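You operate a simulated robot arm through the tools that you are given. There is no shell and no other tool. Be economical: measure what you need, move in short steps, check, and stop when the job is done.

Carry out the task below with a simulated robot arm. There is one attempt and no reset: what you move stays moved.

TASK
Put the drinking glass on the console shelf away on the top shelf of the blue bay. Take the earbud case on the console shelf and put it away on the top shelf of the pink bay. Put the carton labelled "TEA" from the console top on the bottom shelf of the green bay. Push the coffee table drawer shut. Any order will do. Set down upright: drinking glass, carton.

Only the result counts: the job must be done as asked and must still hold three seconds after the hand-in. Knocking over, shifting, dropping, spilling or breaking anything else fails it.

THE ROBOT
A 6-joint arm with a two-finger parallel gripper on a trunk, on a base that drives. Base frame: it is fixed to the floor where the robot stands at the start and does not move with it; the origin is under the middle of the robot, x ahead of it, y to its left, z up. Readings come in cm, rad, newtons and seconds.
Its first joint turns from -2.007 to 2.007 rad. Places, roughly: bottom shelf of the green bay [-100, 70, 10]; coffee table drawer [-60, -160, 30]; drinking glass (8x8x11 cm) [50, -10, 50]; earbud case (7x5x4 cm) [70, -40, 50]; purple carton, yellow carton [75, -50, 75]; top shelf of the blue bay [-160, 60, 40]; top shelf of the pink bay [-280, 30, 40]. Payload 4.2 kg.
Tool frame: the origin (TCP) lies between the finger pads and is the grasp point; the fingertips stand 2.3 cm ahead of it; z points along the fingers, y is the line along which they close. The gripper opens to 9.4 cm. The fingers are 3.8 cm wide and 1 cm thick; the gripper's body (5.4 by 9.6 cm) begins 3.9 cm behind the TCP.
Orientation is that of the tool frame in the base frame, as a unit quaternion [x, y, z, w]. With the fingers straight down and closing along the base's y, the tool's x points along the base's -x, its y along +y and its z along -z.

THE INTERFACE
- The arm moves only by the tool send_rows. Its argument "series" is a list of rows, each an object of numbers (a shift or turn left out is 0, a gripper value left out holds the last): "tx", "ty", "tz": the shift along the tool's x, y, z in units of 20 mm (1.0 is 20 mm); "rx", "ry", "rz": the turn, a rotation vector about the tool's x, y, z in units of 5 degrees (1.0 is 5 degrees). In form: [{"tx": .., "ty": .., "tz": .., "rx": .., "ry": .., "rz": ..}, ...]. A call has 1 to 10 rows; each row shifts and turns the commanded pose from where the row before left it, along the tool's axes as they then stand. "claw" is the finger opening in m, from 0 to 0.094, set as the call begins (left out, the last holds). A call with a number of a shift or a turn outside -1 to 1 is refused whole. A row lasts 0.2 s, in which the tool goes at most 5 cm and 0.15 rad; a call with a longer step from one row to the next is refused whole, and so is a gripper value outside its range. Where a pose cannot be reached the arm comes as near as it can. A force on the tool above 40 N (or 10 N above the force at the start of the call, whichever is more), or a blocked arm, ends the call early, and 0.2 s more pass. The fingers move at their own pace (about 10.8 cm/s each) and stop on an object; they squeeze with about 30 N. The grip force told is the motor's: it shows also when the fingers shut on nothing. Time passes only in rows, and 0.2 s behind the last, so rows that do not move let the fingers close. The reply holds the time, the measured pose of the TCP, the force on the tool along the base axes, the opening and the grip force, in the units named above and with some noise, with the torque about the TCP (base axes, N m) and any sound that the robot's microphone picked up, and new pictures: "pictures" is both (left out), scene, wrist or none.
- Cameras (640 x 400 px; columns grow to the right, rows downward): "scene" is now at [19.44, 13.73, 136.47]; the picture's right is [-0.80, -0.60, 0.00], its down [-0.43, 0.58, -0.69] and it looks along [0.41, -0.55, -0.72] (base axes); focal length 251 px, centre (320, 200). "wrist" rides on the gripper at [8.6, 1.6, -7.5] in the tool frame; the picture's right is [-0.18, 0.98, 0.00], its down [-0.58, -0.11, -0.81] and it looks along [-0.79, -0.15, 0.59] (tool axes); focal length 243 px, centre (320, 200). There is no depth. A picture from a camera that has moved, and an enlarged one, comes with that camera's place and axes in the base frame and with its lens. The place of the scene camera against the robot may be out by one fixed shift of up to 1.8 cm in any direction.
- raise_lower(by): slides the trunk up (or, below 0, down) by that many cm; the arm and the scene camera ride with it, the base frame stays. It gives what a move gives, with no picture.
- drive_base(legs): drives the robot by 1 to 6 legs, each [ahead, turn to the left] in cm and rad, along the robot's own axes; the way and the turn of a leg run together, so that a leg with both is an arc; at most 150 cm and 3.142 rad a leg. The arm and the cameras ride along, it lands a little off, and it stops where it bumps. It gives what a move gives, and a new picture of the scene camera.
- aim_head(pan, tilt): turns the head with the scene camera to pan (to the left, within 1.396 rad either way) and tilt (down, from -0.506 to 1.204), counted from straight ahead of the robot. It gives what a move gives, and a new picture of the scene camera.
- zoom(camera, box): a new picture of the part [left, top, right, bottom] of that camera's present view, enlarged. It takes no simulated time.
- sign_off(): hands the job in; it is judged then, once.

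Go step by step. Nothing tells you exact positions but the pictures and the camera data: compare them with the known pose of the tool, close in by small moves and look again before you grip or let go. The budget is 165 turns and 260 pictures, counting those below and the enlarged ones. Unless the task says otherwise, let go and move clear before handing in.

The tools are called after "Request:" as name(argument=value, ...) on one line, values as JSON. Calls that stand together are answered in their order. send_rows: Moves the arm, as the interface text tells. Its arguments: {"type":"object","properties":{"series":{"type":"array","items":{"type":"object","properties":{"tx":{"type":"number"},"ty":{"type":"number"},"tz":{"type":"number"},"rx":{"type":"number"},"ry":{"type":"number"},"rz":{"type":"number"}}}},"claw":{"type":"number"},"pictures":{"type":"string","enum":["both","scene","wrist","none"]}},"required":["series"]} The other tools are called the same way: raise_lower (by) slides the trunk up or down; drive_base (legs) drives the base; aim_head (pan, tilt) turns the head that bears the scene camera; zoom (camera, box) takes an enlarged picture of a part of a camera's view; sign_off () hands the job in.

At the start:

```text
time_s: 0.0
tcp_pos: [45.91, -39.12, 112.55]
tcp_rot: [0.0, 1.0, 0.0, 0.001]
wrist_force: [0.0, -0.5, -0.9]
ft_torque: [0.01, 0.01, 0.0]
grip_width: 9.4
gripper_force: 0.1
trunk travel left (down, up): [-75.0, 24.0]
robot x, y, heading: [-0.07, 0.06, -0.001]
head pan, tilt: [-0.93, 0.81]
```

scene: 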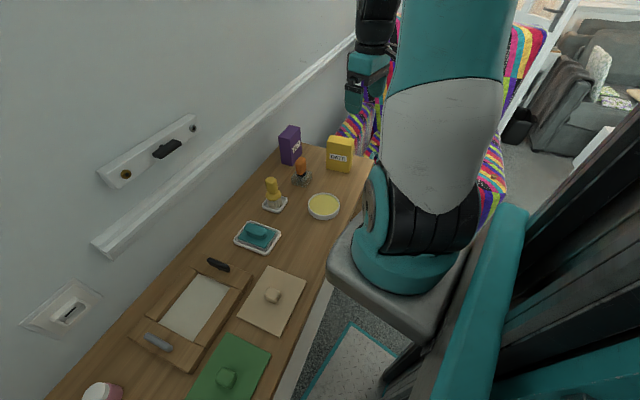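
wrist: 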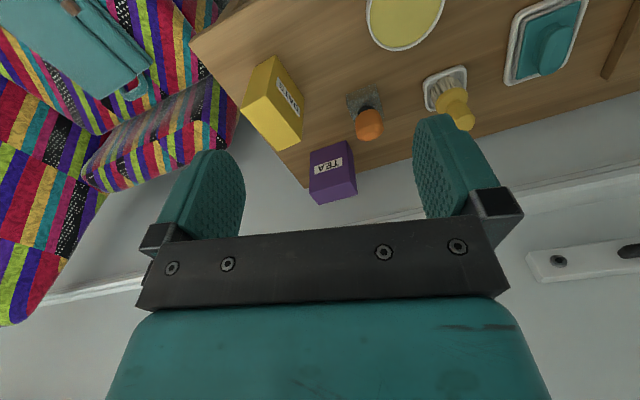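

I see the console top with the purple "TEA" carton and a yellow one at its far end; the shelf beneath is hidden. I look around before moving.

Request:
zoom(camera="scene", box=[220, 100, 400, 220])

Request:
aim_head(pan=0, tilt=0.9)

Request:
aim_head(pan=1.39, tilt=0.5)

Request:
aim_head(pan=-1.39, tilt=0.4)

```text
3.33 times, centred on (310, 160) of scene
camera zoom: at [19.44, 13.73, 136.47], right [-0.8, -0.6, 0.0], down [-0.43, 0.58, -0.69], along [0.41, -0.55, -0.72], focal length 836 px, centre (353, 333)
```

zoom: 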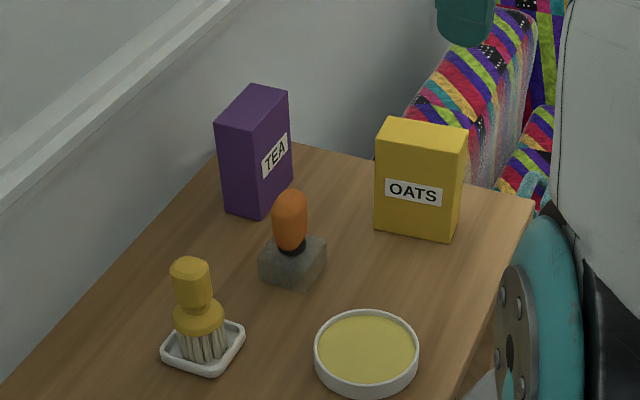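

```text
time_s: 1.2
tcp_pos: [45.88, -39.13, 112.58]
tcp_rot: [0.0, 1.0, -0.001, 0.0]
wrist_force: [0.3, 0.6, -0.5]
ft_torque: [0.02, -0.02, -0.01]
grip_width: 9.4
gripper_force: 0.2
trunk travel left (down, up): [-75.0, 24.0]
robot x, y, heading: [0.18, 0.03, -0.002]
head pan, tilt: [0.0, 0.901]
camera scene: at [22.2, 20.15, 135.77], right [0.0, -1.0, 0.0], down [-0.78, 0.0, -0.62], along [0.62, 0.0, -0.78], focal length 251 px, centre (320, 200)
```

scene: 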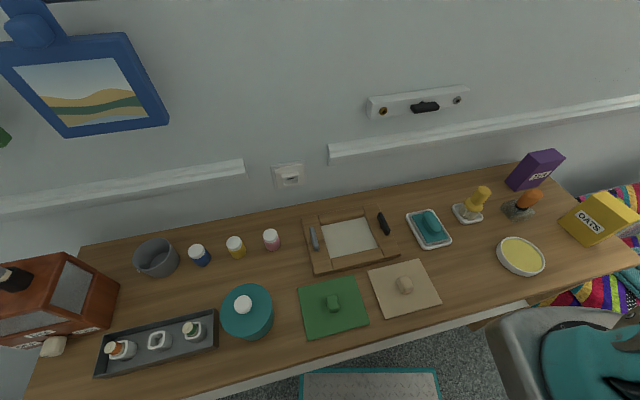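

```text
time_s: 2.8
tcp_pos: [45.91, -39.17, 112.54]
tcp_rot: [0.0, 1.0, 0.0, -0.001]
wrist_force: [-0.4, 0.1, 0.0]
ft_torque: [-0.01, 0.01, -0.02]
grip_width: 9.4
gripper_force: 0.0
trunk travel left (down, up): [-75.0, 24.0]
robot x, y, heading: [-0.07, 0.01, -0.006]
head pan, tilt: [1.389, 0.499]
camera scene: at [16.29, 29.1, 139.15], right [0.98, -0.18, 0.0], down [-0.09, -0.47, -0.88], along [0.16, 0.86, -0.48], focal length 251 px, centre (320, 200)
```

scene: 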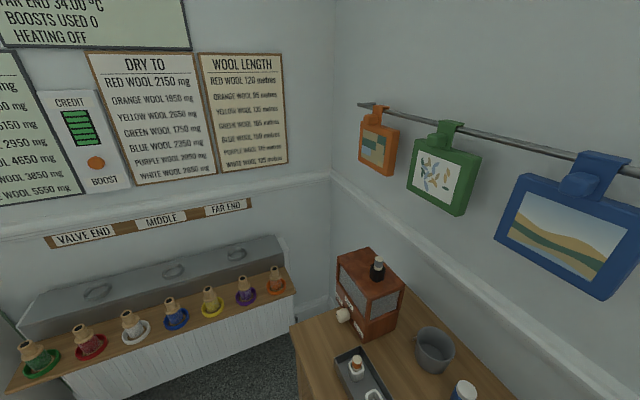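

```text
time_s: 5.2
tcp_pos: [46.02, -39.1, 112.53]
tcp_rot: [0.0, 1.0, 0.0, 0.0]
wrist_force: [0.7, -0.3, 0.4]
ft_torque: [0.0, -0.03, 0.0]
grip_width: 9.41
gripper_force: 0.1
trunk travel left (down, up): [-75.0, 24.0]
robot x, y, heading: [-0.04, 0.18, 0.001]
head pan, tilt: [-1.389, 0.4]
camera scene: at [16.32, 11.04, 140.06], right [-0.98, -0.18, 0.0], down [-0.07, 0.38, -0.92], along [0.17, -0.91, -0.39], focal length 251 px, centre (320, 200)
```

scene: 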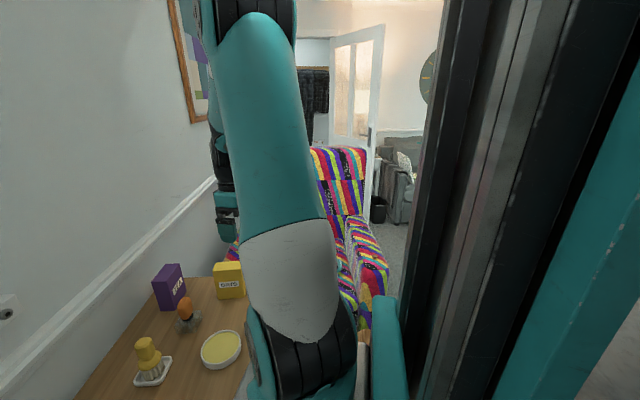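

The console runs at a slant of about 15° to the robot. I zoom in to fix the TEA carton's place and the console height.

Request:
zoom(camera="wrist", box=[230, 40, 422, 220])

Request:
aim_head(pan=-0.5, tilt=1.1)

Request:
aim_head(pan=-0.7, tilt=0.6)

```text
2.22 times, centred on (326, 130) of wrist
camera zoom: at [37.32, -37.43, 119.94], right [0.18, 0.98, 0.0], down [0.58, -0.11, 0.81], along [0.79, -0.15, -0.59], focal length 539 px, centre (307, 356)
```

zoom: 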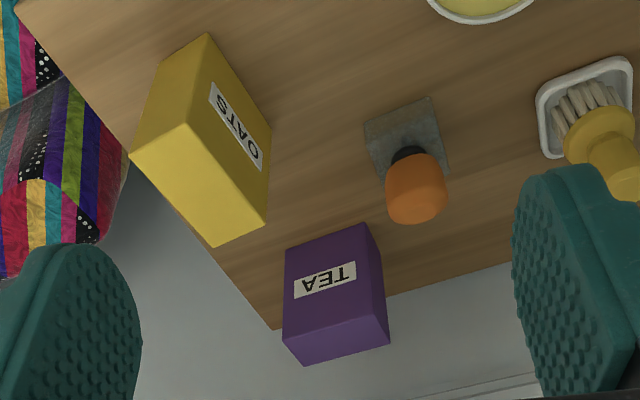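

```text
time_s: 6.4
tcp_pos: [45.91, -39.13, 112.54]
tcp_rot: [0.0, 1.0, 0.0, 0.0]
wrist_force: [-0.3, -1.1, -0.5]
ft_torque: [-0.04, 0.0, 0.0]
grip_width: 9.4
gripper_force: 0.1
trunk travel left (down, up): [-75.0, 24.0]
robot x, y, heading: [0.22, 0.12, 0.003]
head pan, tilt: [-0.499, 1.1]
camera scene: at [20.19, 17.13, 134.38], right [-0.48, -0.88, 0.0], down [-0.78, 0.43, -0.45], along [0.4, -0.22, -0.89], focal length 251 px, centre (320, 200)
```

scene: 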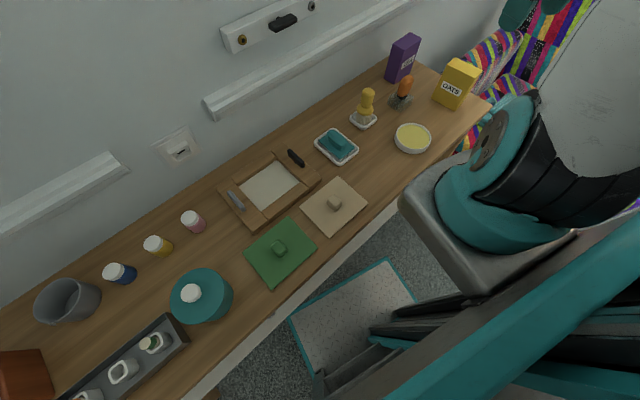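

```text
time_s: 7.3
tcp_pos: [45.88, -39.18, 112.65]
tcp_rot: [-0.001, 1.0, 0.0, 0.0]
wrist_force: [0.3, -0.1, -0.5]
ft_torque: [-0.04, 0.01, -0.01]
grip_width: 9.41
gripper_force: 0.0
trunk travel left (down, up): [-75.0, 24.0]
robot x, y, heading: [0.1, -0.3, -0.003]
head pan, tilt: [-0.7, 0.6]
camera scene: at [21.41, 14.47, 138.23], right [-0.64, -0.77, 0.0], down [-0.43, 0.36, -0.82], along [0.63, -0.53, -0.57], focal length 251 px, centre (320, 200)
```

scene: 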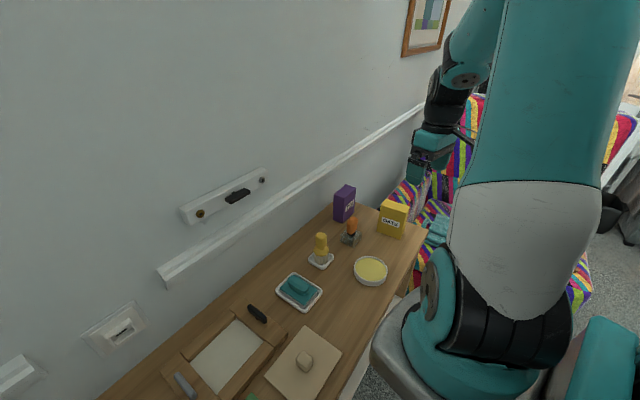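

The console top is at about z = 79 and the TEA carton's centre at about (74, -42), close to the wall. Before picking anything I turn right, away from the wall, to survey the bays and the coffee table.

Request:
drive_base(legs=[[-15, 0], [0, -1.3]])

Request:
aim_head(pan=0, tilt=0.5)

Request:
aim_head(pan=-1.2, tilt=0.5)

```text
time_s: 11.9
tcp_pos: [-40.0, -54.76, 112.59]
tcp_rot: [0.603, 0.797, 0.0, 0.0]
wrist_force: [-0.2, -0.8, 0.6]
ft_torque: [-0.01, 0.01, 0.04]
grip_width: 9.4
gripper_force: 0.1
trunk travel left (down, up): [-75.0, 24.0]
robot x, y, heading: [-14.89, -0.01, -1.296]
head pan, tilt: [-0.7, 0.6]
camera scene: at [3.88, -16.72, 138.24], right [-0.91, 0.41, 0.0], down [0.23, 0.52, -0.83], along [-0.34, -0.75, -0.57], focal length 251 px, centre (320, 200)
```

scene: 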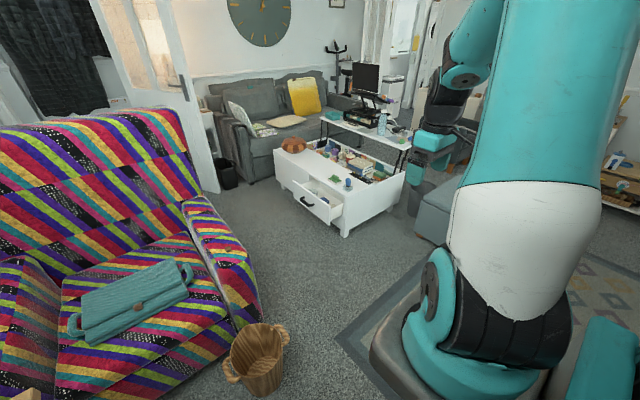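

```text
time_s: 13.0
tcp_pos: [-39.92, -54.87, 112.68]
tcp_rot: [0.603, 0.798, 0.001, 0.001]
wrist_force: [-0.5, -0.6, 0.3]
ft_torque: [0.03, 0.0, 0.01]
grip_width: 9.4
gripper_force: 0.0
trunk travel left (down, up): [-75.0, 24.0]
robot x, y, heading: [-14.97, -0.1, -1.29]
head pan, tilt: [0.0, 0.499]
camera scene: at [9.99, -17.42, 139.15], right [-0.96, -0.27, 0.0], down [-0.13, 0.46, -0.88], along [0.24, -0.84, -0.48], focal length 251 px, centre (320, 200)
```

scene: 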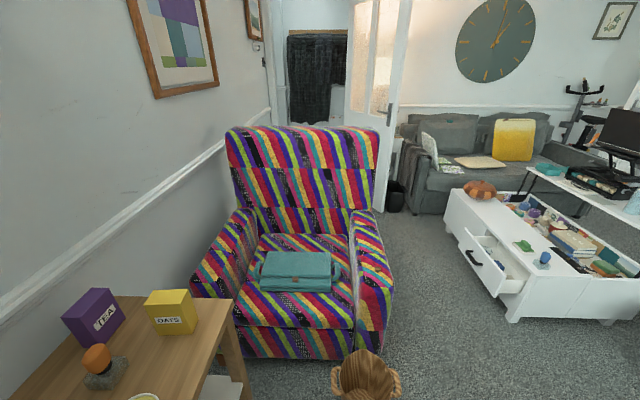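

```text
time_s: 14.4
tcp_pos: [-40.03, -54.69, 112.66]
tcp_rot: [0.604, 0.797, 0.0, 0.0]
wrist_force: [0.1, 0.2, 0.4]
ft_torque: [0.03, 0.0, 0.01]
grip_width: 9.4
gripper_force: 0.1
trunk travel left (down, up): [-75.0, 24.0]
robot x, y, heading: [-15.0, -0.02, -1.298]
head pan, tilt: [-1.201, 0.499]
camera scene: at [0.26, -14.15, 139.15], right [-0.6, 0.8, 0.0], down [0.38, 0.29, -0.88], along [-0.7, -0.53, -0.48], focal length 251 px, centre (320, 200)
```

scene: 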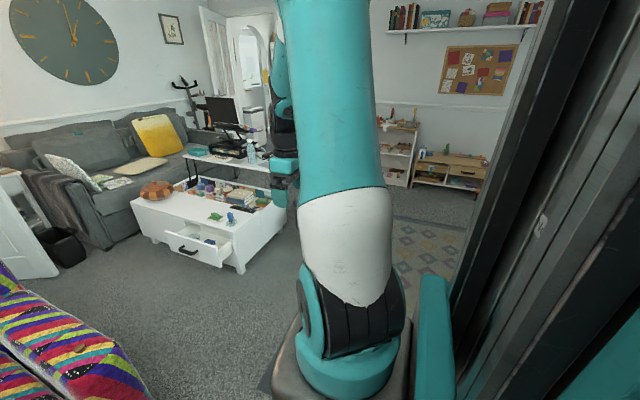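

The coffee table with its open drawer lies ahead to the right; a basket stands on the floor by the armchair. I keep turning right to find the bays.

Request:
drive_base(legs=[[0, -1.3]])

Request:
aim_head(pan=0, tilt=0.5)

Request:
aim_head(pan=0.8, tilt=0.5)

```text
time_s: 18.0
tcp_pos: [-74.27, 9.92, 112.55]
tcp_rot: [0.964, 0.266, 0.0, 0.0]
wrist_force: [-0.1, 0.2, -0.9]
ft_torque: [0.0, -0.02, -0.02]
grip_width: 9.41
gripper_force: 0.1
trunk travel left (down, up): [-75.0, 24.0]
robot x, y, heading: [-14.92, 0.11, -2.605]
head pan, tilt: [-1.201, 0.499]
camera scene: at [-25.6, -18.28, 139.15], right [0.61, 0.79, 0.0], down [0.38, -0.29, -0.88], along [-0.69, 0.54, -0.48], focal length 251 px, centre (320, 200)
```

scene: 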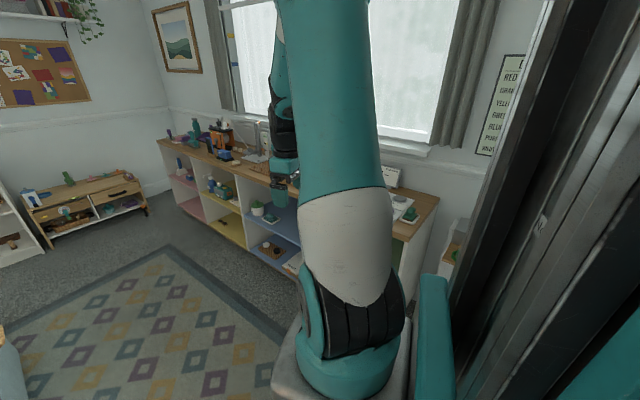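

```text
time_s: 19.4
tcp_pos: [-74.27, 10.01, 112.62]
tcp_rot: [0.964, 0.266, 0.0, 0.0]
wrist_force: [-0.4, -0.5, 0.2]
ft_torque: [0.03, -0.02, 0.0]
grip_width: 9.4
gripper_force: 0.0
trunk travel left (down, up): [-75.0, 24.0]
robot x, y, heading: [-15.14, -0.21, -2.601]
head pan, tilt: [0.0, 0.499]
camera scene: at [-26.23, -28.54, 139.15], right [-0.51, 0.86, 0.0], down [0.41, 0.25, -0.88], along [-0.75, -0.45, -0.48], focal length 251 px, centre (320, 200)
```

scene: 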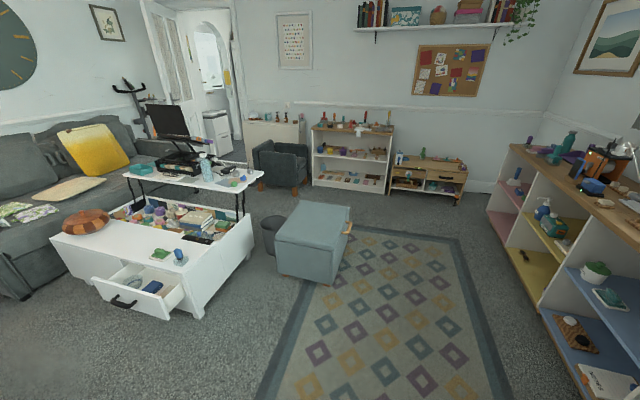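

```text
time_s: 20.5
tcp_pos: [-74.32, 10.01, 112.51]
tcp_rot: [0.964, 0.267, 0.0, 0.0]
wrist_force: [0.2, 0.2, -0.6]
ft_torque: [0.01, 0.01, 0.0]
grip_width: 9.38
gripper_force: 0.0
trunk travel left (down, up): [-75.0, 24.0]
robot x, y, heading: [-15.06, 0.06, -2.607]
head pan, tilt: [0.799, 0.499]
camera scene: at [-20.52, -32.73, 139.15], right [-0.97, 0.23, 0.0], down [0.11, 0.47, -0.88], along [-0.2, -0.85, -0.48], focal length 251 px, centre (320, 200)
```

scene: 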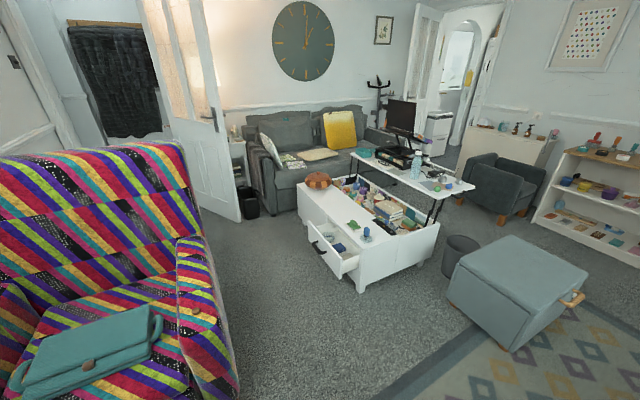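

The bays are the sideboard along the window: pink, yellow, blue, and green nearest. I drive to a viewing spot about 75 cm in front of it and look.

Request:
drive_base(legs=[[0, -0.306], [118, 0], [0, -1.53]])

Request:
aim_head(pan=0, tilt=0.7)

Request:
aim_head(pan=0.8, tilt=0.5)

Request:
aim_head(pan=-0.5, tilt=0.8)

```text
time_s: 31.2
tcp_pos: [-104.06, 27.8, 112.69]
tcp_rot: [0.802, -0.598, 0.0, 0.0]
wrist_force: [-0.4, -0.6, 0.0]
ft_torque: [0.0, -0.01, 0.0]
grip_width: 9.42
gripper_force: 0.0
trunk travel left (down, up): [-75.0, 24.0]
robot x, y, heading: [-128.37, -27.13, 1.859]
head pan, tilt: [0.799, 0.499]
camera scene: at [-160.13, -13.51, 139.15], right [0.46, 0.89, 0.0], down [0.42, -0.22, -0.88], along [-0.78, 0.41, -0.48], focal length 251 px, centre (320, 200)
```

scene: 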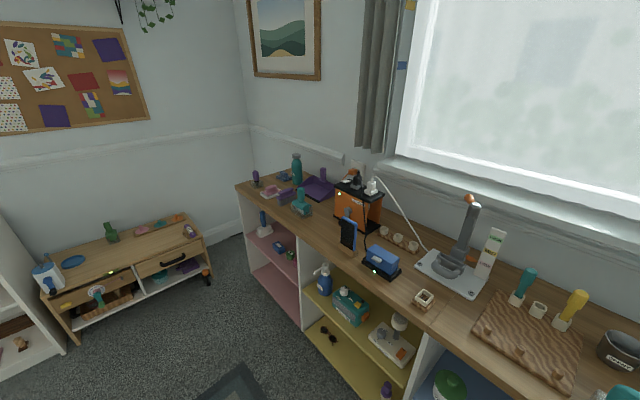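

```text
time_s: 32.3
tcp_pos: [-104.01, 27.76, 112.61]
tcp_rot: [0.802, -0.597, 0.0, 0.0]
wrist_force: [0.4, -1.3, -0.4]
ft_torque: [-0.02, -0.01, 0.02]
grip_width: 9.42
gripper_force: 0.0
trunk travel left (down, up): [-75.0, 24.0]
robot x, y, heading: [-128.42, -26.89, 1.862]
head pan, tilt: [0.0, 0.7]
camera scene: at [-154.5, -9.58, 137.38], right [0.96, 0.29, 0.0], down [0.18, -0.62, -0.77], along [-0.22, 0.73, -0.64], focal length 251 px, centre (320, 200)
```

scene: 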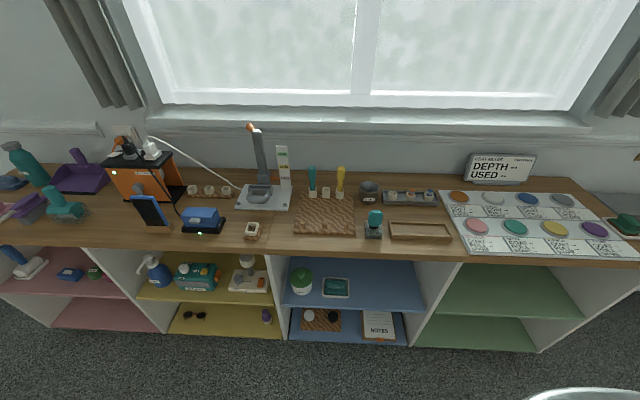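

```text
time_s: 33.4
tcp_pos: [-104.11, 27.81, 112.66]
tcp_rot: [0.802, -0.597, 0.0, 0.0]
wrist_force: [-0.4, -1.4, 0.8]
ft_torque: [0.0, 0.01, 0.0]
grip_width: 9.38
gripper_force: 0.0
trunk travel left (down, up): [-75.0, 24.0]
robot x, y, heading: [-128.38, -27.38, 1.867]
head pan, tilt: [0.799, 0.499]
camera scene: at [-160.13, -13.51, 139.15], right [0.46, 0.89, 0.0], down [0.42, -0.22, -0.88], along [-0.78, 0.41, -0.48], focal length 251 px, centre (320, 200)
```

scene: 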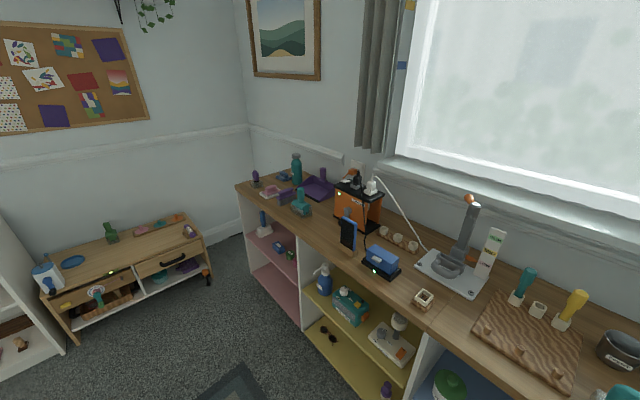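

```text
time_s: 34.9
tcp_pos: [-104.1, 27.81, 112.6]
tcp_rot: [0.801, -0.598, 0.0, 0.0]
wrist_force: [0.2, 0.6, 0.0]
ft_torque: [0.0, -0.02, -0.01]
grip_width: 9.39
gripper_force: 0.0
trunk travel left (down, up): [-75.0, 24.0]
robot x, y, heading: [-128.52, -27.63, 1.86]
head pan, tilt: [-0.499, 0.799]
camera scene: at [-150.4, -9.83, 136.56], right [0.98, -0.21, 0.0], down [-0.15, -0.7, -0.7], along [0.14, 0.68, -0.72], focal length 251 px, centre (320, 200)
```

scene: 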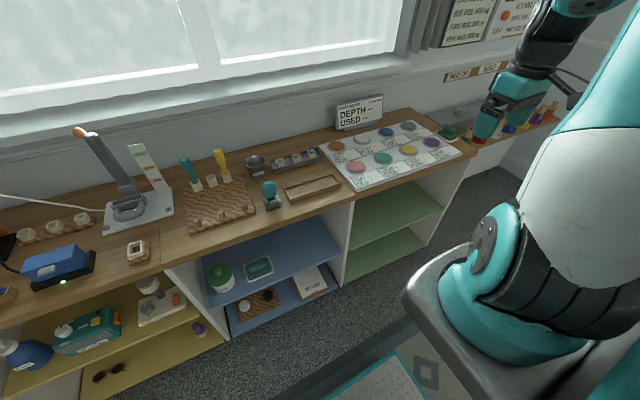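

The green bay is empty on both shelves, the blue top shelf is free on its right, and the shelves sit at about z = 38 (top) and z = 5 (bottom). I drive back towards the console and stop short to reshape the arm.

Request:
drive_base(legs=[[0, -1.71], [75, 0], [0, 0.12]])

Request:
aim_head(pan=-0.6, tilt=0.6)

Request:
send_rows(series=[{"rx": -0.5, "rz": 0.866}, {"rx": -0.5, "rz": 0.866}, {"rx": -0.5, "rz": 0.866}, {"rx": -0.5, "rz": 0.866}, {"rx": -0.5, "rz": 0.866}, {"rx": -0.5, "rz": 0.866}, {"rx": -0.5, "rz": 0.866}, {"rx": -0.5, "rz": 0.866}, {"rx": -0.5, "rz": 0.866}], pictures="scene")

```text
time_s: 43.7
tcp_pos: [-1.79, -45.97, 112.62]
tcp_rot: [-0.122, 0.993, 0.0, 0.0]
wrist_force: [0.2, -0.1, 0.0]
ft_torque: [0.01, -0.05, 0.0]
grip_width: 9.42
gripper_force: 0.0
trunk travel left (down, up): [-75.0, 24.0]
robot x, y, heading: [-56.22, -19.32, 0.246]
head pan, tilt: [-0.499, 0.799]
camera scene: at [-38.56, 2.1, 136.56], right [-0.25, -0.97, 0.0], down [-0.69, 0.18, -0.7], along [0.67, -0.18, -0.72], focal length 251 px, centre (320, 200)
```

scene: 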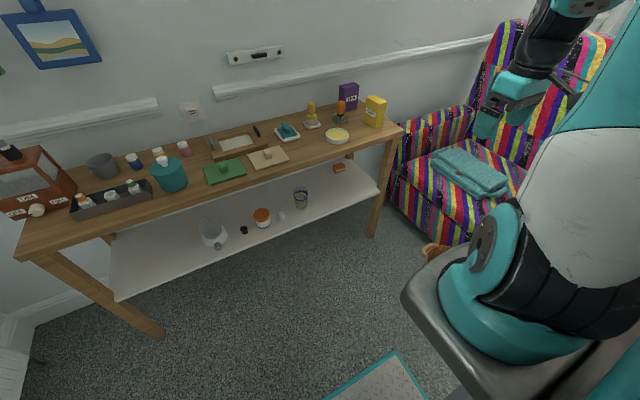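

```text
time_s: 44.4
tcp_pos: [-1.76, -45.98, 112.51]
tcp_rot: [-0.122, 0.993, -0.001, 0.001]
wrist_force: [0.3, -0.9, 0.2]
ft_torque: [0.0, -0.02, -0.03]
grip_width: 9.41
gripper_force: 0.0
trunk travel left (down, up): [-75.0, 24.0]
robot x, y, heading: [-55.66, -19.0, 0.243]
head pan, tilt: [-0.6, 0.6]
camera scene: at [-38.08, 1.06, 138.24], right [-0.35, -0.94, 0.0], down [-0.53, 0.2, -0.82], along [0.77, -0.29, -0.57], focal length 251 px, centre (320, 200)
```

scene: 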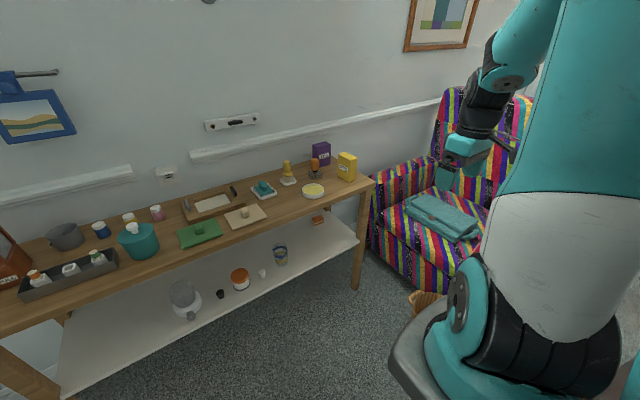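

```text
time_s: 46.4
tcp_pos: [-1.8, -45.93, 112.55]
tcp_rot: [0.217, 0.957, 0.19, -0.022]
wrist_force: [0.4, 0.4, 0.3]
ft_torque: [-0.01, -0.01, -0.01]
grip_width: 9.4
gripper_force: 0.0
trunk travel left (down, up): [-75.0, 24.0]
robot x, y, heading: [-55.9, -18.96, 0.248]
head pan, tilt: [-0.6, 0.6]
camera scene: at [-38.08, 1.06, 138.24], right [-0.35, -0.94, 0.0], down [-0.53, 0.2, -0.83], along [0.77, -0.29, -0.56], focal length 251 px, centre (320, 200)
```

scene: 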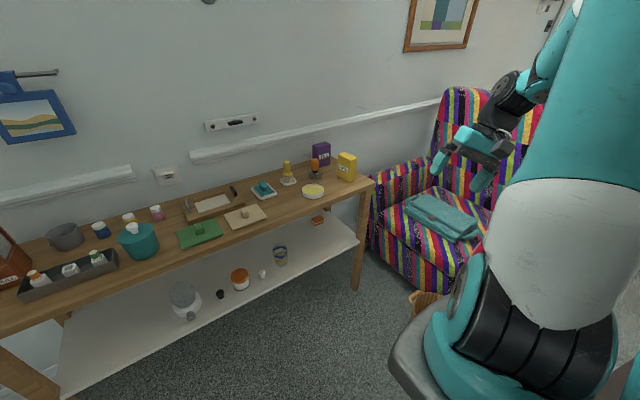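

The whole console shelf is visible: glass near the middle, a small orange case at the right rear. I carry on turning the tool to a forward, slightly downward pose with the camera on top.

Request:
zoom(camera="scene", box=[220, 200, 360, 290])

Request:
send_rows(series=[{"rx": -0.5, "rz": 0.866}, {"rx": -0.5, "rz": 0.866}, {"rx": -0.5, "rz": 0.866}, {"rx": -0.5, "rz": 0.866}, {"rx": -0.5, "rz": 0.866}, {"rx": -0.5, "rz": 0.866}, {"rx": -0.5, "rz": 0.866}, {"rx": -0.5, "rz": 0.866}, {"rx": -0.5, "rz": 0.866}], pictures="none")

Request:
send_rows(series=[{"rx": -0.5, "rz": 0.866}, {"rx": -0.5, "rz": 0.866}, {"rx": -0.5, "rz": 0.866}, {"rx": -0.5, "rz": 0.866}, {"rx": -0.5, "rz": 0.866}, {"rx": -0.5, "rz": 0.866}, {"rx": -0.5, "rz": 0.866}, {"rx": -0.5, "rz": 0.866}, {"rx": -0.5, "rz": 0.866}], pictures="none")

Request:
send_rows(series=[{"rx": -0.5, "rz": 0.866}, {"rx": -0.5, "rz": 0.866}, {"rx": -0.5, "rz": 0.866}, {"rx": -0.5, "rz": 0.866}, {"rx": -0.5, "rz": 0.866}, {"rx": -0.5, "rz": 0.866}, {"rx": -0.5, "rz": 0.866}, {"rx": -0.5, "rz": 0.866}, {"rx": -0.5, "rz": 0.866}])

```text
4.44 times, centred on (290, 245) of scene
camera zoom: at [-38.08, 1.06, 138.24], right [-0.35, -0.94, 0.0], down [-0.53, 0.2, -0.83], along [0.77, -0.29, -0.56], focal length 1115 px, centre (453, 0)
```

zoom: 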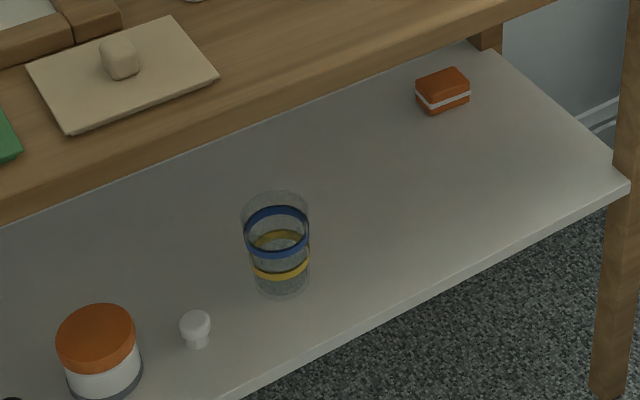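

```text
time_s: 48.4
tcp_pos: [-1.78, -45.97, 112.59]
tcp_rot: [0.522, 0.776, 0.351, -0.043]
wrist_force: [0.1, -0.5, 0.4]
ft_torque: [0.01, 0.0, 0.0]
grip_width: 9.4
gripper_force: 0.1
trunk travel left (down, up): [-75.0, 24.0]
robot x, y, heading: [-55.97, -19.57, 0.244]
head pan, tilt: [-0.6, 0.6]
```

```text
time_s: 50.4
tcp_pos: [-1.84, -46.0, 112.63]
tcp_rot: [0.748, 0.477, 0.459, -0.056]
wrist_force: [0.0, -0.4, -0.3]
ft_torque: [0.0, 0.01, -0.03]
grip_width: 9.39
gripper_force: 0.0
trunk travel left (down, up): [-75.0, 24.0]
robot x, y, heading: [-55.73, -19.09, 0.248]
head pan, tilt: [-0.6, 0.6]
```

```text
time_s: 52.4
tcp_pos: [-1.76, -45.92, 112.69]
tcp_rot: [0.86, 0.104, 0.497, -0.061]
wrist_force: [0.4, -0.4, 0.0]
ft_torque: [0.02, 0.02, 0.03]
grip_width: 9.4
gripper_force: 0.1
trunk travel left (down, up): [-75.0, 24.0]
robot x, y, heading: [-56.05, -19.09, 0.252]
head pan, tilt: [-0.6, 0.6]
camera scene: at [-38.08, 1.04, 138.24], right [-0.35, -0.94, 0.0], down [-0.53, 0.2, -0.82], along [0.77, -0.29, -0.57], focal length 251 px, centre (320, 200)
camera wrist: at [-3.43, -47.94, 123.76], right [0.15, -0.98, -0.16], down [-0.99, -0.13, -0.1], along [0.08, 0.17, -0.98], focal length 243 px, centre (320, 200)
```

scene: 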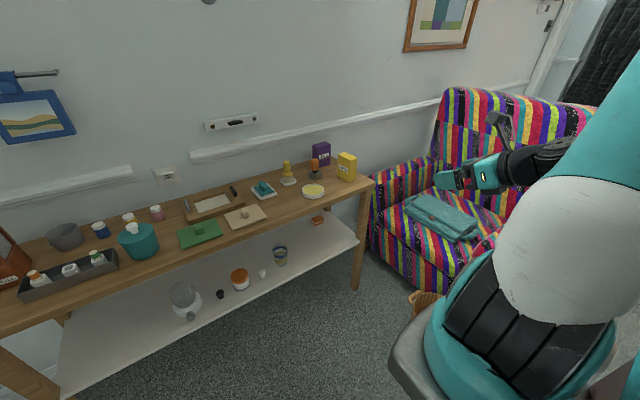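
wrist: 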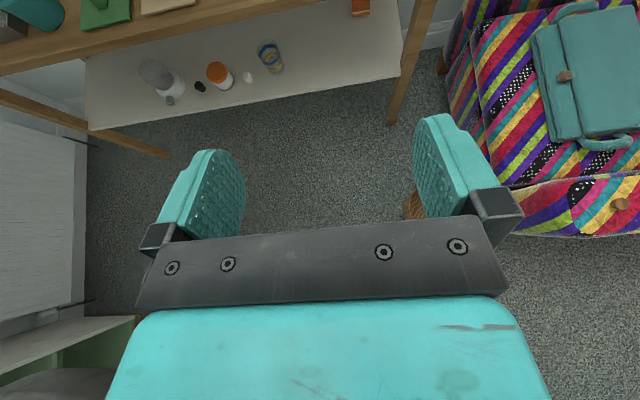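

Glass centre is about (48.5, -10.3) with the shelf at z ≈ 44; the case is near (69, -38), long side along the console. I lower the trunk and look again.

Request:
raise_lower(by=-60)

Request:
send_rows(series=[{}])

```text
refused: -60 is not a number from -40 to 40
```

```text
time_s: 52.8
tcp_pos: [-1.83, -46.02, 112.69]
tcp_rot: [0.86, 0.106, 0.496, -0.062]
wrist_force: [-0.1, -0.2, -0.6]
ft_torque: [0.0, 0.02, 0.02]
grip_width: 9.42
gripper_force: 0.1
trunk travel left (down, up): [-75.0, 24.0]
robot x, y, heading: [-55.82, -18.99, 0.244]
head pan, tilt: [-0.6, 0.6]
camera scene: at [-38.08, 1.05, 138.24], right [-0.35, -0.94, 0.0], down [-0.53, 0.2, -0.83], along [0.77, -0.29, -0.56], focal length 251 px, centre (320, 200)
camera wrist: at [-3.43, -47.92, 123.77], right [0.15, -0.98, -0.16], down [-0.99, -0.13, -0.1], along [0.08, 0.17, -0.98], focal length 243 px, centre (320, 200)
```

scene: 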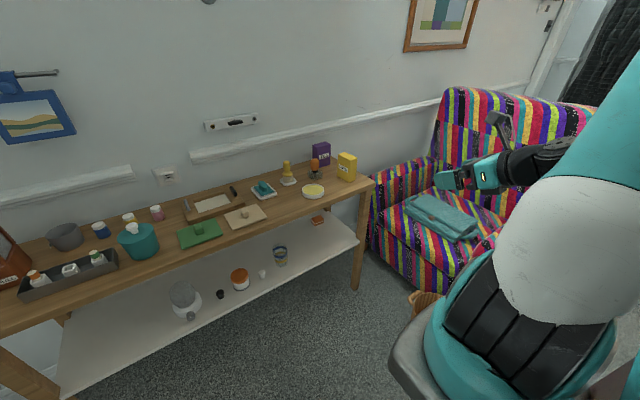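
wrist: 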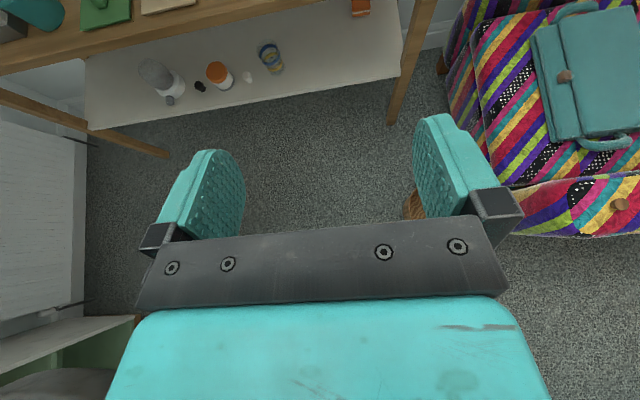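

Trunk moves are limited to 40 cm, so I lower in two steps, then extend the arm forward and left in free space.

Request:
raise_lower(by=-40)

Request:
raise_lower(by=-21)

Request:
send_rows(series=[{"tx": 0.5, "tz": 0.866, "ty": -0.5}, {"tx": 0.5, "tz": 0.866, "ty": -0.5}, {"tx": 0.5, "tz": 0.866, "ty": -0.5}, {"tx": 0.5, "tz": 0.866, "ty": -0.5}, {"tx": 0.5, "tz": 0.866, "ty": -0.5}, {"tx": 0.5, "tz": 0.866, "ty": -0.5}, {"tx": 0.5, "tz": 0.866, "ty": -0.5}, {"tx": 0.5, "tz": 0.866, "ty": -0.5}, {"tx": 0.5, "tz": 0.866, "ty": -0.5}, {"tx": 0.5, "tz": 0.866, "ty": -0.5}])

```text
time_s: 56.7
tcp_pos: [-1.95, -45.86, 72.67]
tcp_rot: [0.859, 0.105, 0.497, -0.061]
wrist_force: [0.0, -0.5, 1.0]
ft_torque: [-0.03, -0.02, 0.0]
grip_width: 9.38
gripper_force: 0.0
trunk travel left (down, up): [-35.0, 64.0]
robot x, y, heading: [-55.65, -19.17, 0.244]
head pan, tilt: [-0.6, 0.6]
```

```text
time_s: 58.9
tcp_pos: [-1.79, -46.03, 51.59]
tcp_rot: [0.86, 0.106, 0.496, -0.061]
wrist_force: [0.4, -0.3, 0.2]
ft_torque: [0.01, -0.02, 0.02]
grip_width: 9.38
gripper_force: 0.1
trunk travel left (down, up): [-14.0, 85.0]
robot x, y, heading: [-55.77, -19.19, 0.242]
head pan, tilt: [-0.6, 0.6]
```

```text
time_s: 61.1
tcp_pos: [14.99, -31.27, 51.68]
tcp_rot: [0.86, 0.106, 0.496, -0.061]
wrist_force: [0.3, -0.9, 0.5]
ft_torque: [-0.03, -0.01, 0.03]
grip_width: 9.41
gripper_force: 0.0
trunk travel left (down, up): [-14.0, 85.0]
robot x, y, heading: [-56.04, -19.18, 0.247]
head pan, tilt: [-0.6, 0.6]
camera scene: at [-38.08, 1.06, 77.24], right [-0.35, -0.94, 0.0], down [-0.53, 0.2, -0.83], along [0.77, -0.29, -0.56], focal length 251 px, centre (320, 200)
camera wrist: at [13.42, -33.28, 62.78], right [0.15, -0.98, -0.16], down [-0.99, -0.13, -0.1], along [0.08, 0.17, -0.98], focal length 243 px, centre (320, 200)
```

scene: 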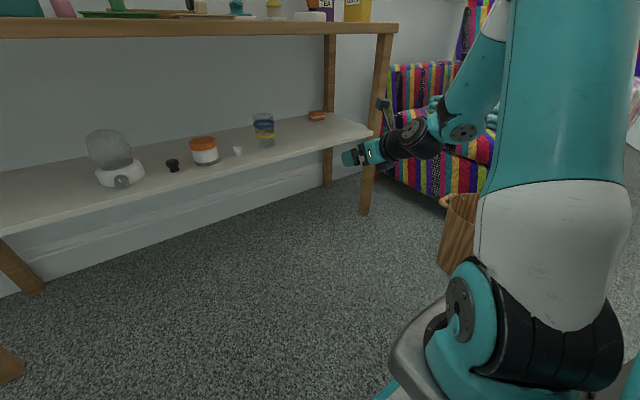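
wrist: 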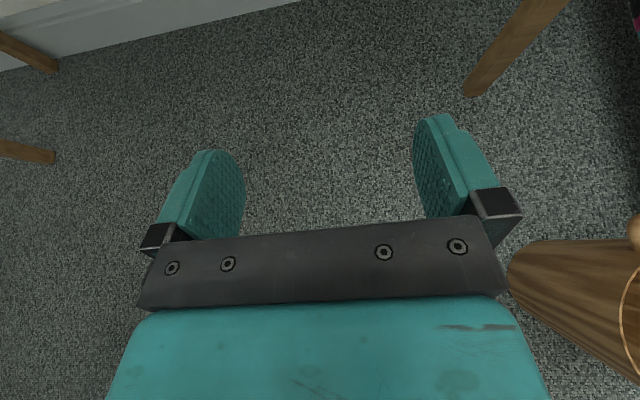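

The glass line lies about 12 cm left of the tool and 37 cm ahead. I shift the arm left, then drive the base forward 22 cm to a pre-grasp place.

Request:
send_rows(series=[{"ty": -1}, {"ty": -1}, {"ty": -1}, {"ty": -1}, {"ty": -1}, {"ty": -1}, {"ty": -0.2}], pictures="none")

Request:
drive_base(legs=[[22, 0]])

Request:
send_rows(series=[{}], pictures="wrist")

```text
time_s: 62.7
tcp_pos: [12.16, -19.31, 51.6]
tcp_rot: [0.86, 0.106, 0.496, -0.061]
wrist_force: [1.1, -0.8, -0.7]
ft_torque: [0.02, 0.01, -0.04]
grip_width: 9.4
gripper_force: 0.0
trunk travel left (down, up): [-14.0, 85.0]
robot x, y, heading: [-56.03, -19.36, 0.244]
head pan, tilt: [-0.6, 0.6]
```

```text
time_s: 64.4
tcp_pos: [33.63, -14.22, 51.74]
tcp_rot: [0.859, 0.104, 0.497, -0.06]
wrist_force: [0.4, -0.3, 0.9]
ft_torque: [0.02, -0.01, -0.01]
grip_width: 9.39
gripper_force: 0.0
trunk travel left (down, up): [-14.0, 85.0]
robot x, y, heading: [-34.29, -13.85, 0.243]
head pan, tilt: [-0.6, 0.6]
camera scene: at [-16.52, 6.34, 77.24], right [-0.35, -0.94, 0.0], down [-0.53, 0.2, -0.83], along [0.77, -0.29, -0.56], focal length 251 px, centre (320, 200)
```

scene: 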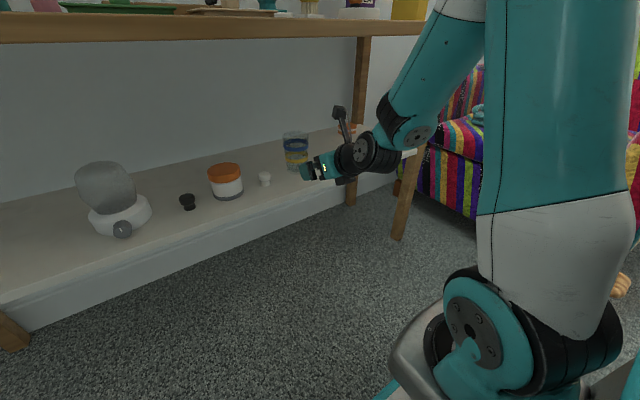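

```text
time_s: 64.8
tcp_pos: [33.56, -14.14, 51.6]
tcp_rot: [0.86, 0.104, 0.496, -0.06]
wrist_force: [-0.2, -0.9, -0.1]
ft_torque: [-0.02, 0.0, -0.04]
grip_width: 9.41
gripper_force: 0.0
trunk travel left (down, up): [-14.0, 85.0]
robot x, y, heading: [-34.41, -13.72, 0.248]
head pan, tilt: [-0.6, 0.6]
camera wrist: at [32.06, -16.2, 62.76], right [0.15, -0.98, -0.16], down [-0.99, -0.13, -0.1], along [0.08, 0.17, -0.98], focal length 243 px, centre (320, 200)
```

wrist: 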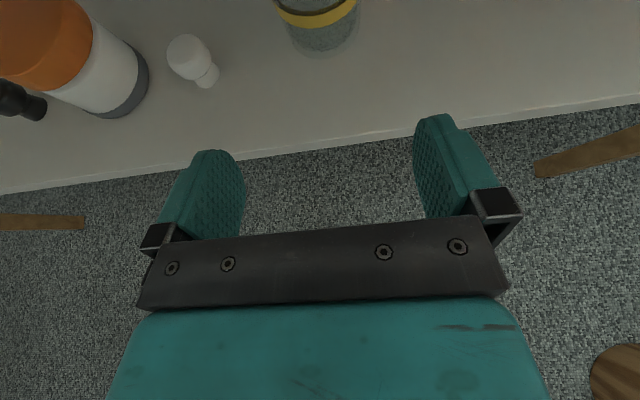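

Glass axis is at about (48.7, -10.6), 15.5 cm ahead and well aligned. A 30° tilt would make the palm meet the rim, so I pitch up to 10° first.

Request:
send_rows(series=[{"ry": 1}, {"ry": 1}, {"ry": 1}, {"ry": 1}])

```text
time_s: 65.8
tcp_pos: [34.36, -14.27, 51.67]
tcp_rot: [0.76, 0.091, 0.639, -0.077]
wrist_force: [-0.7, -0.8, 0.3]
ft_torque: [-0.01, 0.02, 0.0]
grip_width: 9.39
gripper_force: 0.0
out of reach, approached as far as the arm can: row 4
trunk travel left (down, up): [-14.0, 85.0]
robot x, y, heading: [-33.99, -13.81, 0.247]
head pan, tilt: [-0.6, 0.6]
camera scene: at [-16.52, 6.34, 77.25], right [-0.35, -0.94, 0.0], down [-0.53, 0.2, -0.83], along [0.77, -0.29, -0.56], focal length 251 px, centre (320, 200)
camera wrist: at [29.16, -17.1, 61.41], right [0.2, -0.96, -0.18], down [-0.9, -0.11, -0.43], along [0.4, 0.25, -0.88], focal length 243 px, centre (320, 200)
```

scene: 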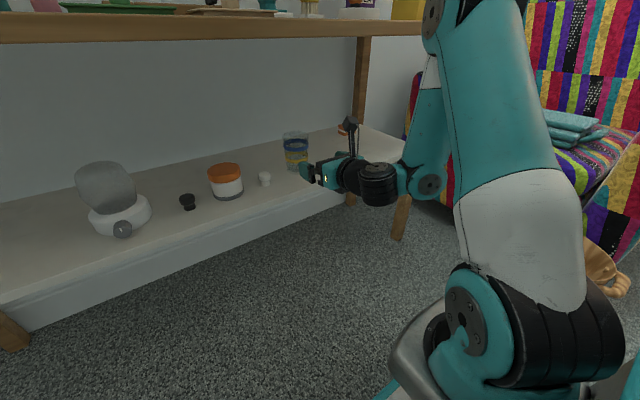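
wrist: 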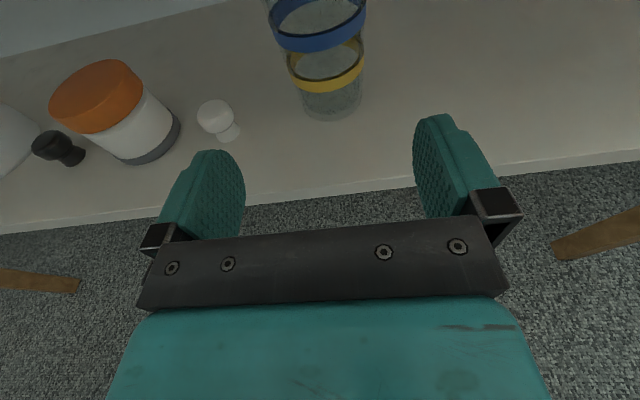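

The tilt is now 10° and the glass is centred between the fingers. I advance 8 cm and check.

Request:
send_rows(series=[{"tz": 0.985, "tx": 0.174}, {"tz": 0.985, "tx": 0.174}, {"tz": 0.985, "tx": 0.174}, {"tz": 0.985, "tx": 0.174}])

```text
time_s: 66.8
tcp_pos: [42.08, -12.37, 51.76]
tcp_rot: [0.761, 0.091, 0.638, -0.076]
wrist_force: [-0.5, -0.4, -0.5]
ft_torque: [0.0, 0.03, 0.01]
grip_width: 9.41
gripper_force: 0.0
trunk travel left (down, up): [-14.0, 85.0]
robot x, y, heading: [-34.31, -13.78, 0.239]
head pan, tilt: [-0.6, 0.6]
camera scene: at [-16.52, 6.34, 77.24], right [-0.35, -0.94, 0.0], down [-0.53, 0.2, -0.83], along [0.77, -0.29, -0.56], focal length 251 px, centre (320, 200)
camera wrist: at [36.91, -15.27, 61.45], right [0.2, -0.96, -0.18], down [-0.9, -0.11, -0.43], along [0.4, 0.25, -0.88], focal length 243 px, centre (320, 200)
```

scene: 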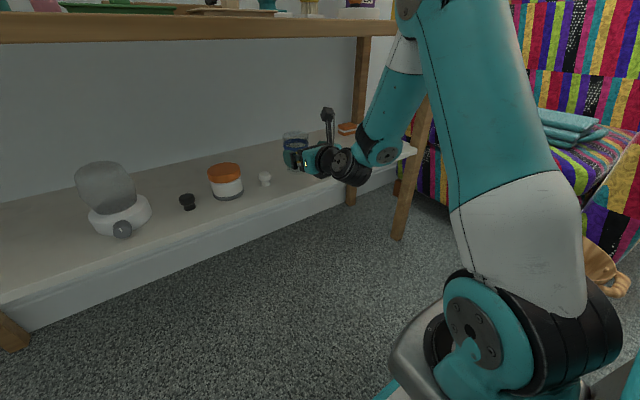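
wrist: 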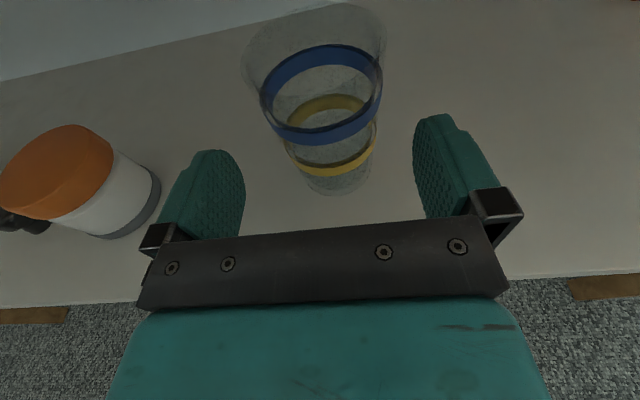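

The glass sits centred between the fingers, with 6.7 cm to go. I advance 5.8 cm and close.

Request:
send_rows(series=[{"tz": 0.95, "tx": 0.168}, {"tz": 0.95, "tx": 0.168}, {"tz": 0.95, "tx": 0.168}], pictures="wrist")

Request:
send_rows(series=[{}, {}, {}, {}], claw=0.06, pictures="wrist")

```text
time_s: 67.6
tcp_pos: [47.8, -10.89, 51.74]
tcp_rot: [0.76, 0.092, 0.639, -0.077]
wrist_force: [0.7, -0.9, -0.1]
ft_torque: [0.02, 0.0, -0.02]
grip_width: 9.4
gripper_force: 0.1
trunk travel left (down, up): [-14.0, 85.0]
robot x, y, heading: [-34.57, -13.83, 0.244]
head pan, tilt: [-0.6, 0.6]
camera wrist: at [42.59, -13.89, 61.46], right [0.2, -0.96, -0.18], down [-0.89, -0.11, -0.43], along [0.4, 0.25, -0.88], focal length 243 px, centre (320, 200)
```

wrist: 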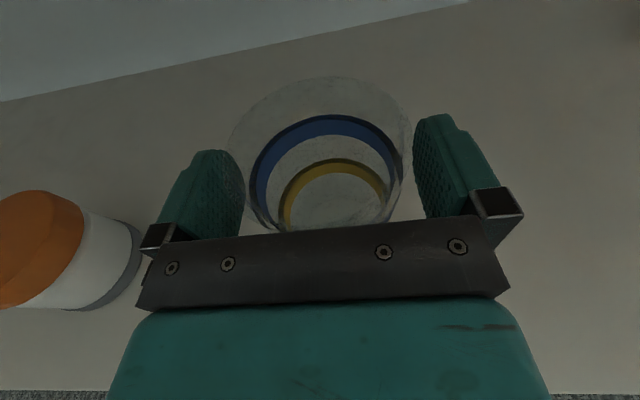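

```text
time_s: 68.6
tcp_pos: [47.83, -11.04, 51.74]
tcp_rot: [0.76, 0.093, 0.638, -0.078]
wrist_force: [1.2, -0.4, 1.6]
ft_torque: [0.08, -0.07, -0.05]
grip_width: 6.88
gripper_force: 29.9
trunk travel left (down, up): [-14.0, 85.0]
robot x, y, heading: [-34.19, -13.79, 0.24]
head pan, tilt: [-0.6, 0.6]
camera wrist: at [42.57, -13.91, 61.46], right [0.2, -0.96, -0.18], down [-0.89, -0.11, -0.43], along [0.4, 0.25, -0.88], focal length 243 px, centre (320, 200)
```

wrist: 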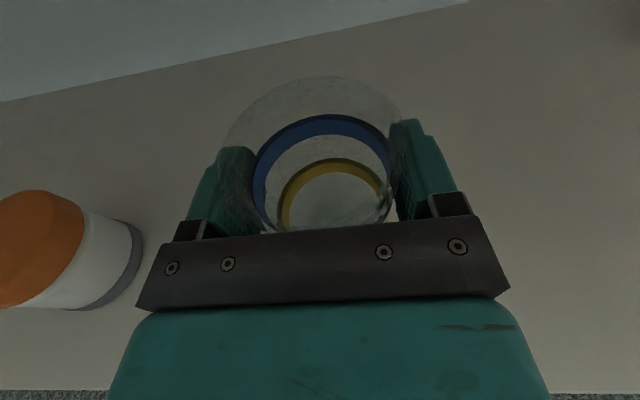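

The glass is gripped at 6.9 cm. I lift it 4 cm and back straight out.

Request:
send_rows(series=[{"tx": 0.5, "tz": -0.09}, {"tx": 0.8, "tz": -0.14}, {"tx": 0.8, "tz": -0.14}], claw=0.05, pictures="wrist")

Request:
drive_base(legs=[[-30, 0]])

Request:
send_rows(series=[{}], pictures="both")

```text
time_s: 69.4
tcp_pos: [47.83, -11.04, 56.17]
tcp_rot: [0.761, 0.092, 0.638, -0.077]
wrist_force: [-0.2, 0.0, -3.1]
ft_torque: [0.03, -0.01, 0.04]
grip_width: 6.9
gripper_force: 29.9
trunk travel left (down, up): [-14.0, 85.0]
robot x, y, heading: [-34.41, -13.58, 0.246]
head pan, tilt: [-0.6, 0.6]
camera wrist: at [42.65, -13.82, 65.84], right [0.2, -0.96, -0.18], down [-0.9, -0.11, -0.43], along [0.4, 0.25, -0.88], focal length 243 px, centre (320, 200)
```

wrist: 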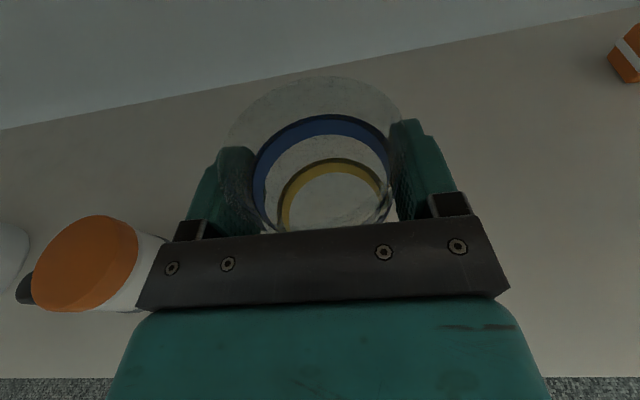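

```text
time_s: 71.4
tcp_pos: [18.83, -18.27, 56.17]
tcp_rot: [0.76, 0.092, 0.638, -0.077]
wrist_force: [0.0, 0.4, -0.8]
ft_torque: [-0.01, -0.01, 0.03]
grip_width: 6.86
gripper_force: 29.8
trunk travel left (down, up): [-14.0, 85.0]
robot x, y, heading: [-63.54, -20.91, 0.235]
head pan, tilt: [-0.6, 0.6]
camera scene: at [-45.47, -0.83, 77.24], right [-0.35, -0.94, 0.0], down [-0.53, 0.2, -0.82], along [0.77, -0.29, -0.57], focal length 251 px, centre (320, 200)
```

scene: 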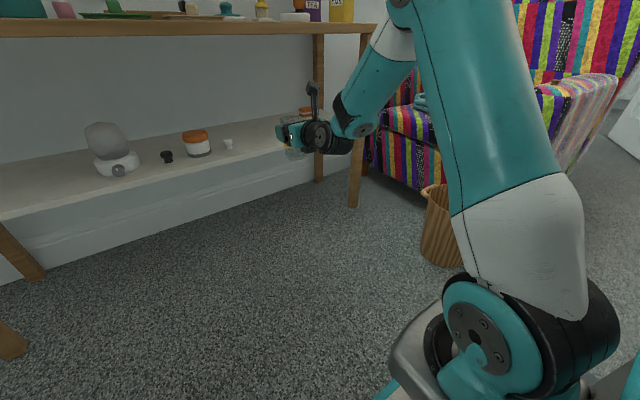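

```text
time_s: 71.8
tcp_pos: [18.94, -18.3, 56.06]
tcp_rot: [0.761, 0.091, 0.638, -0.077]
wrist_force: [-1.7, -0.1, -1.6]
ft_torque: [-0.02, -0.04, -0.03]
grip_width: 6.9
gripper_force: 30.0
trunk travel left (down, up): [-14.0, 85.0]
robot x, y, heading: [-63.36, -21.24, 0.235]
head pan, tilt: [-0.6, 0.6]
camera scene: at [-45.47, -0.83, 77.24], right [-0.35, -0.94, 0.0], down [-0.53, 0.2, -0.82], along [0.77, -0.29, -0.57], focal length 251 px, centre (320, 200)
camera wrist: at [13.64, -21.13, 65.81], right [0.2, -0.96, -0.18], down [-0.9, -0.11, -0.43], along [0.4, 0.25, -0.88], focal length 243 px, centre (320, 200)
```

scene: 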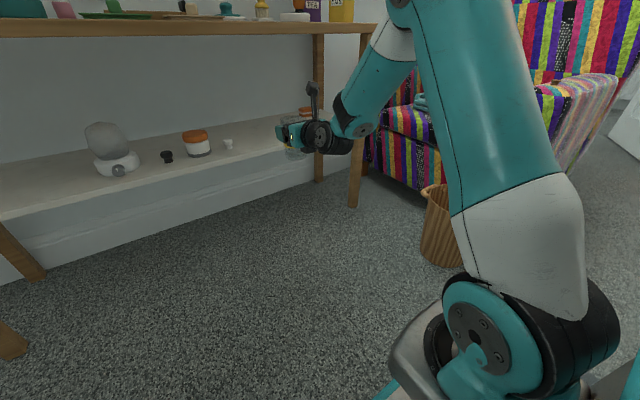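
wrist: 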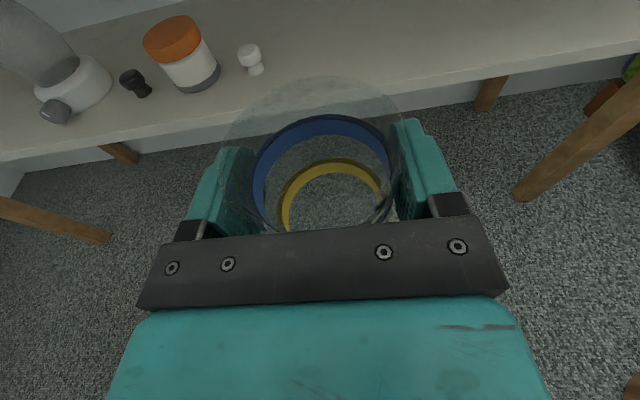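

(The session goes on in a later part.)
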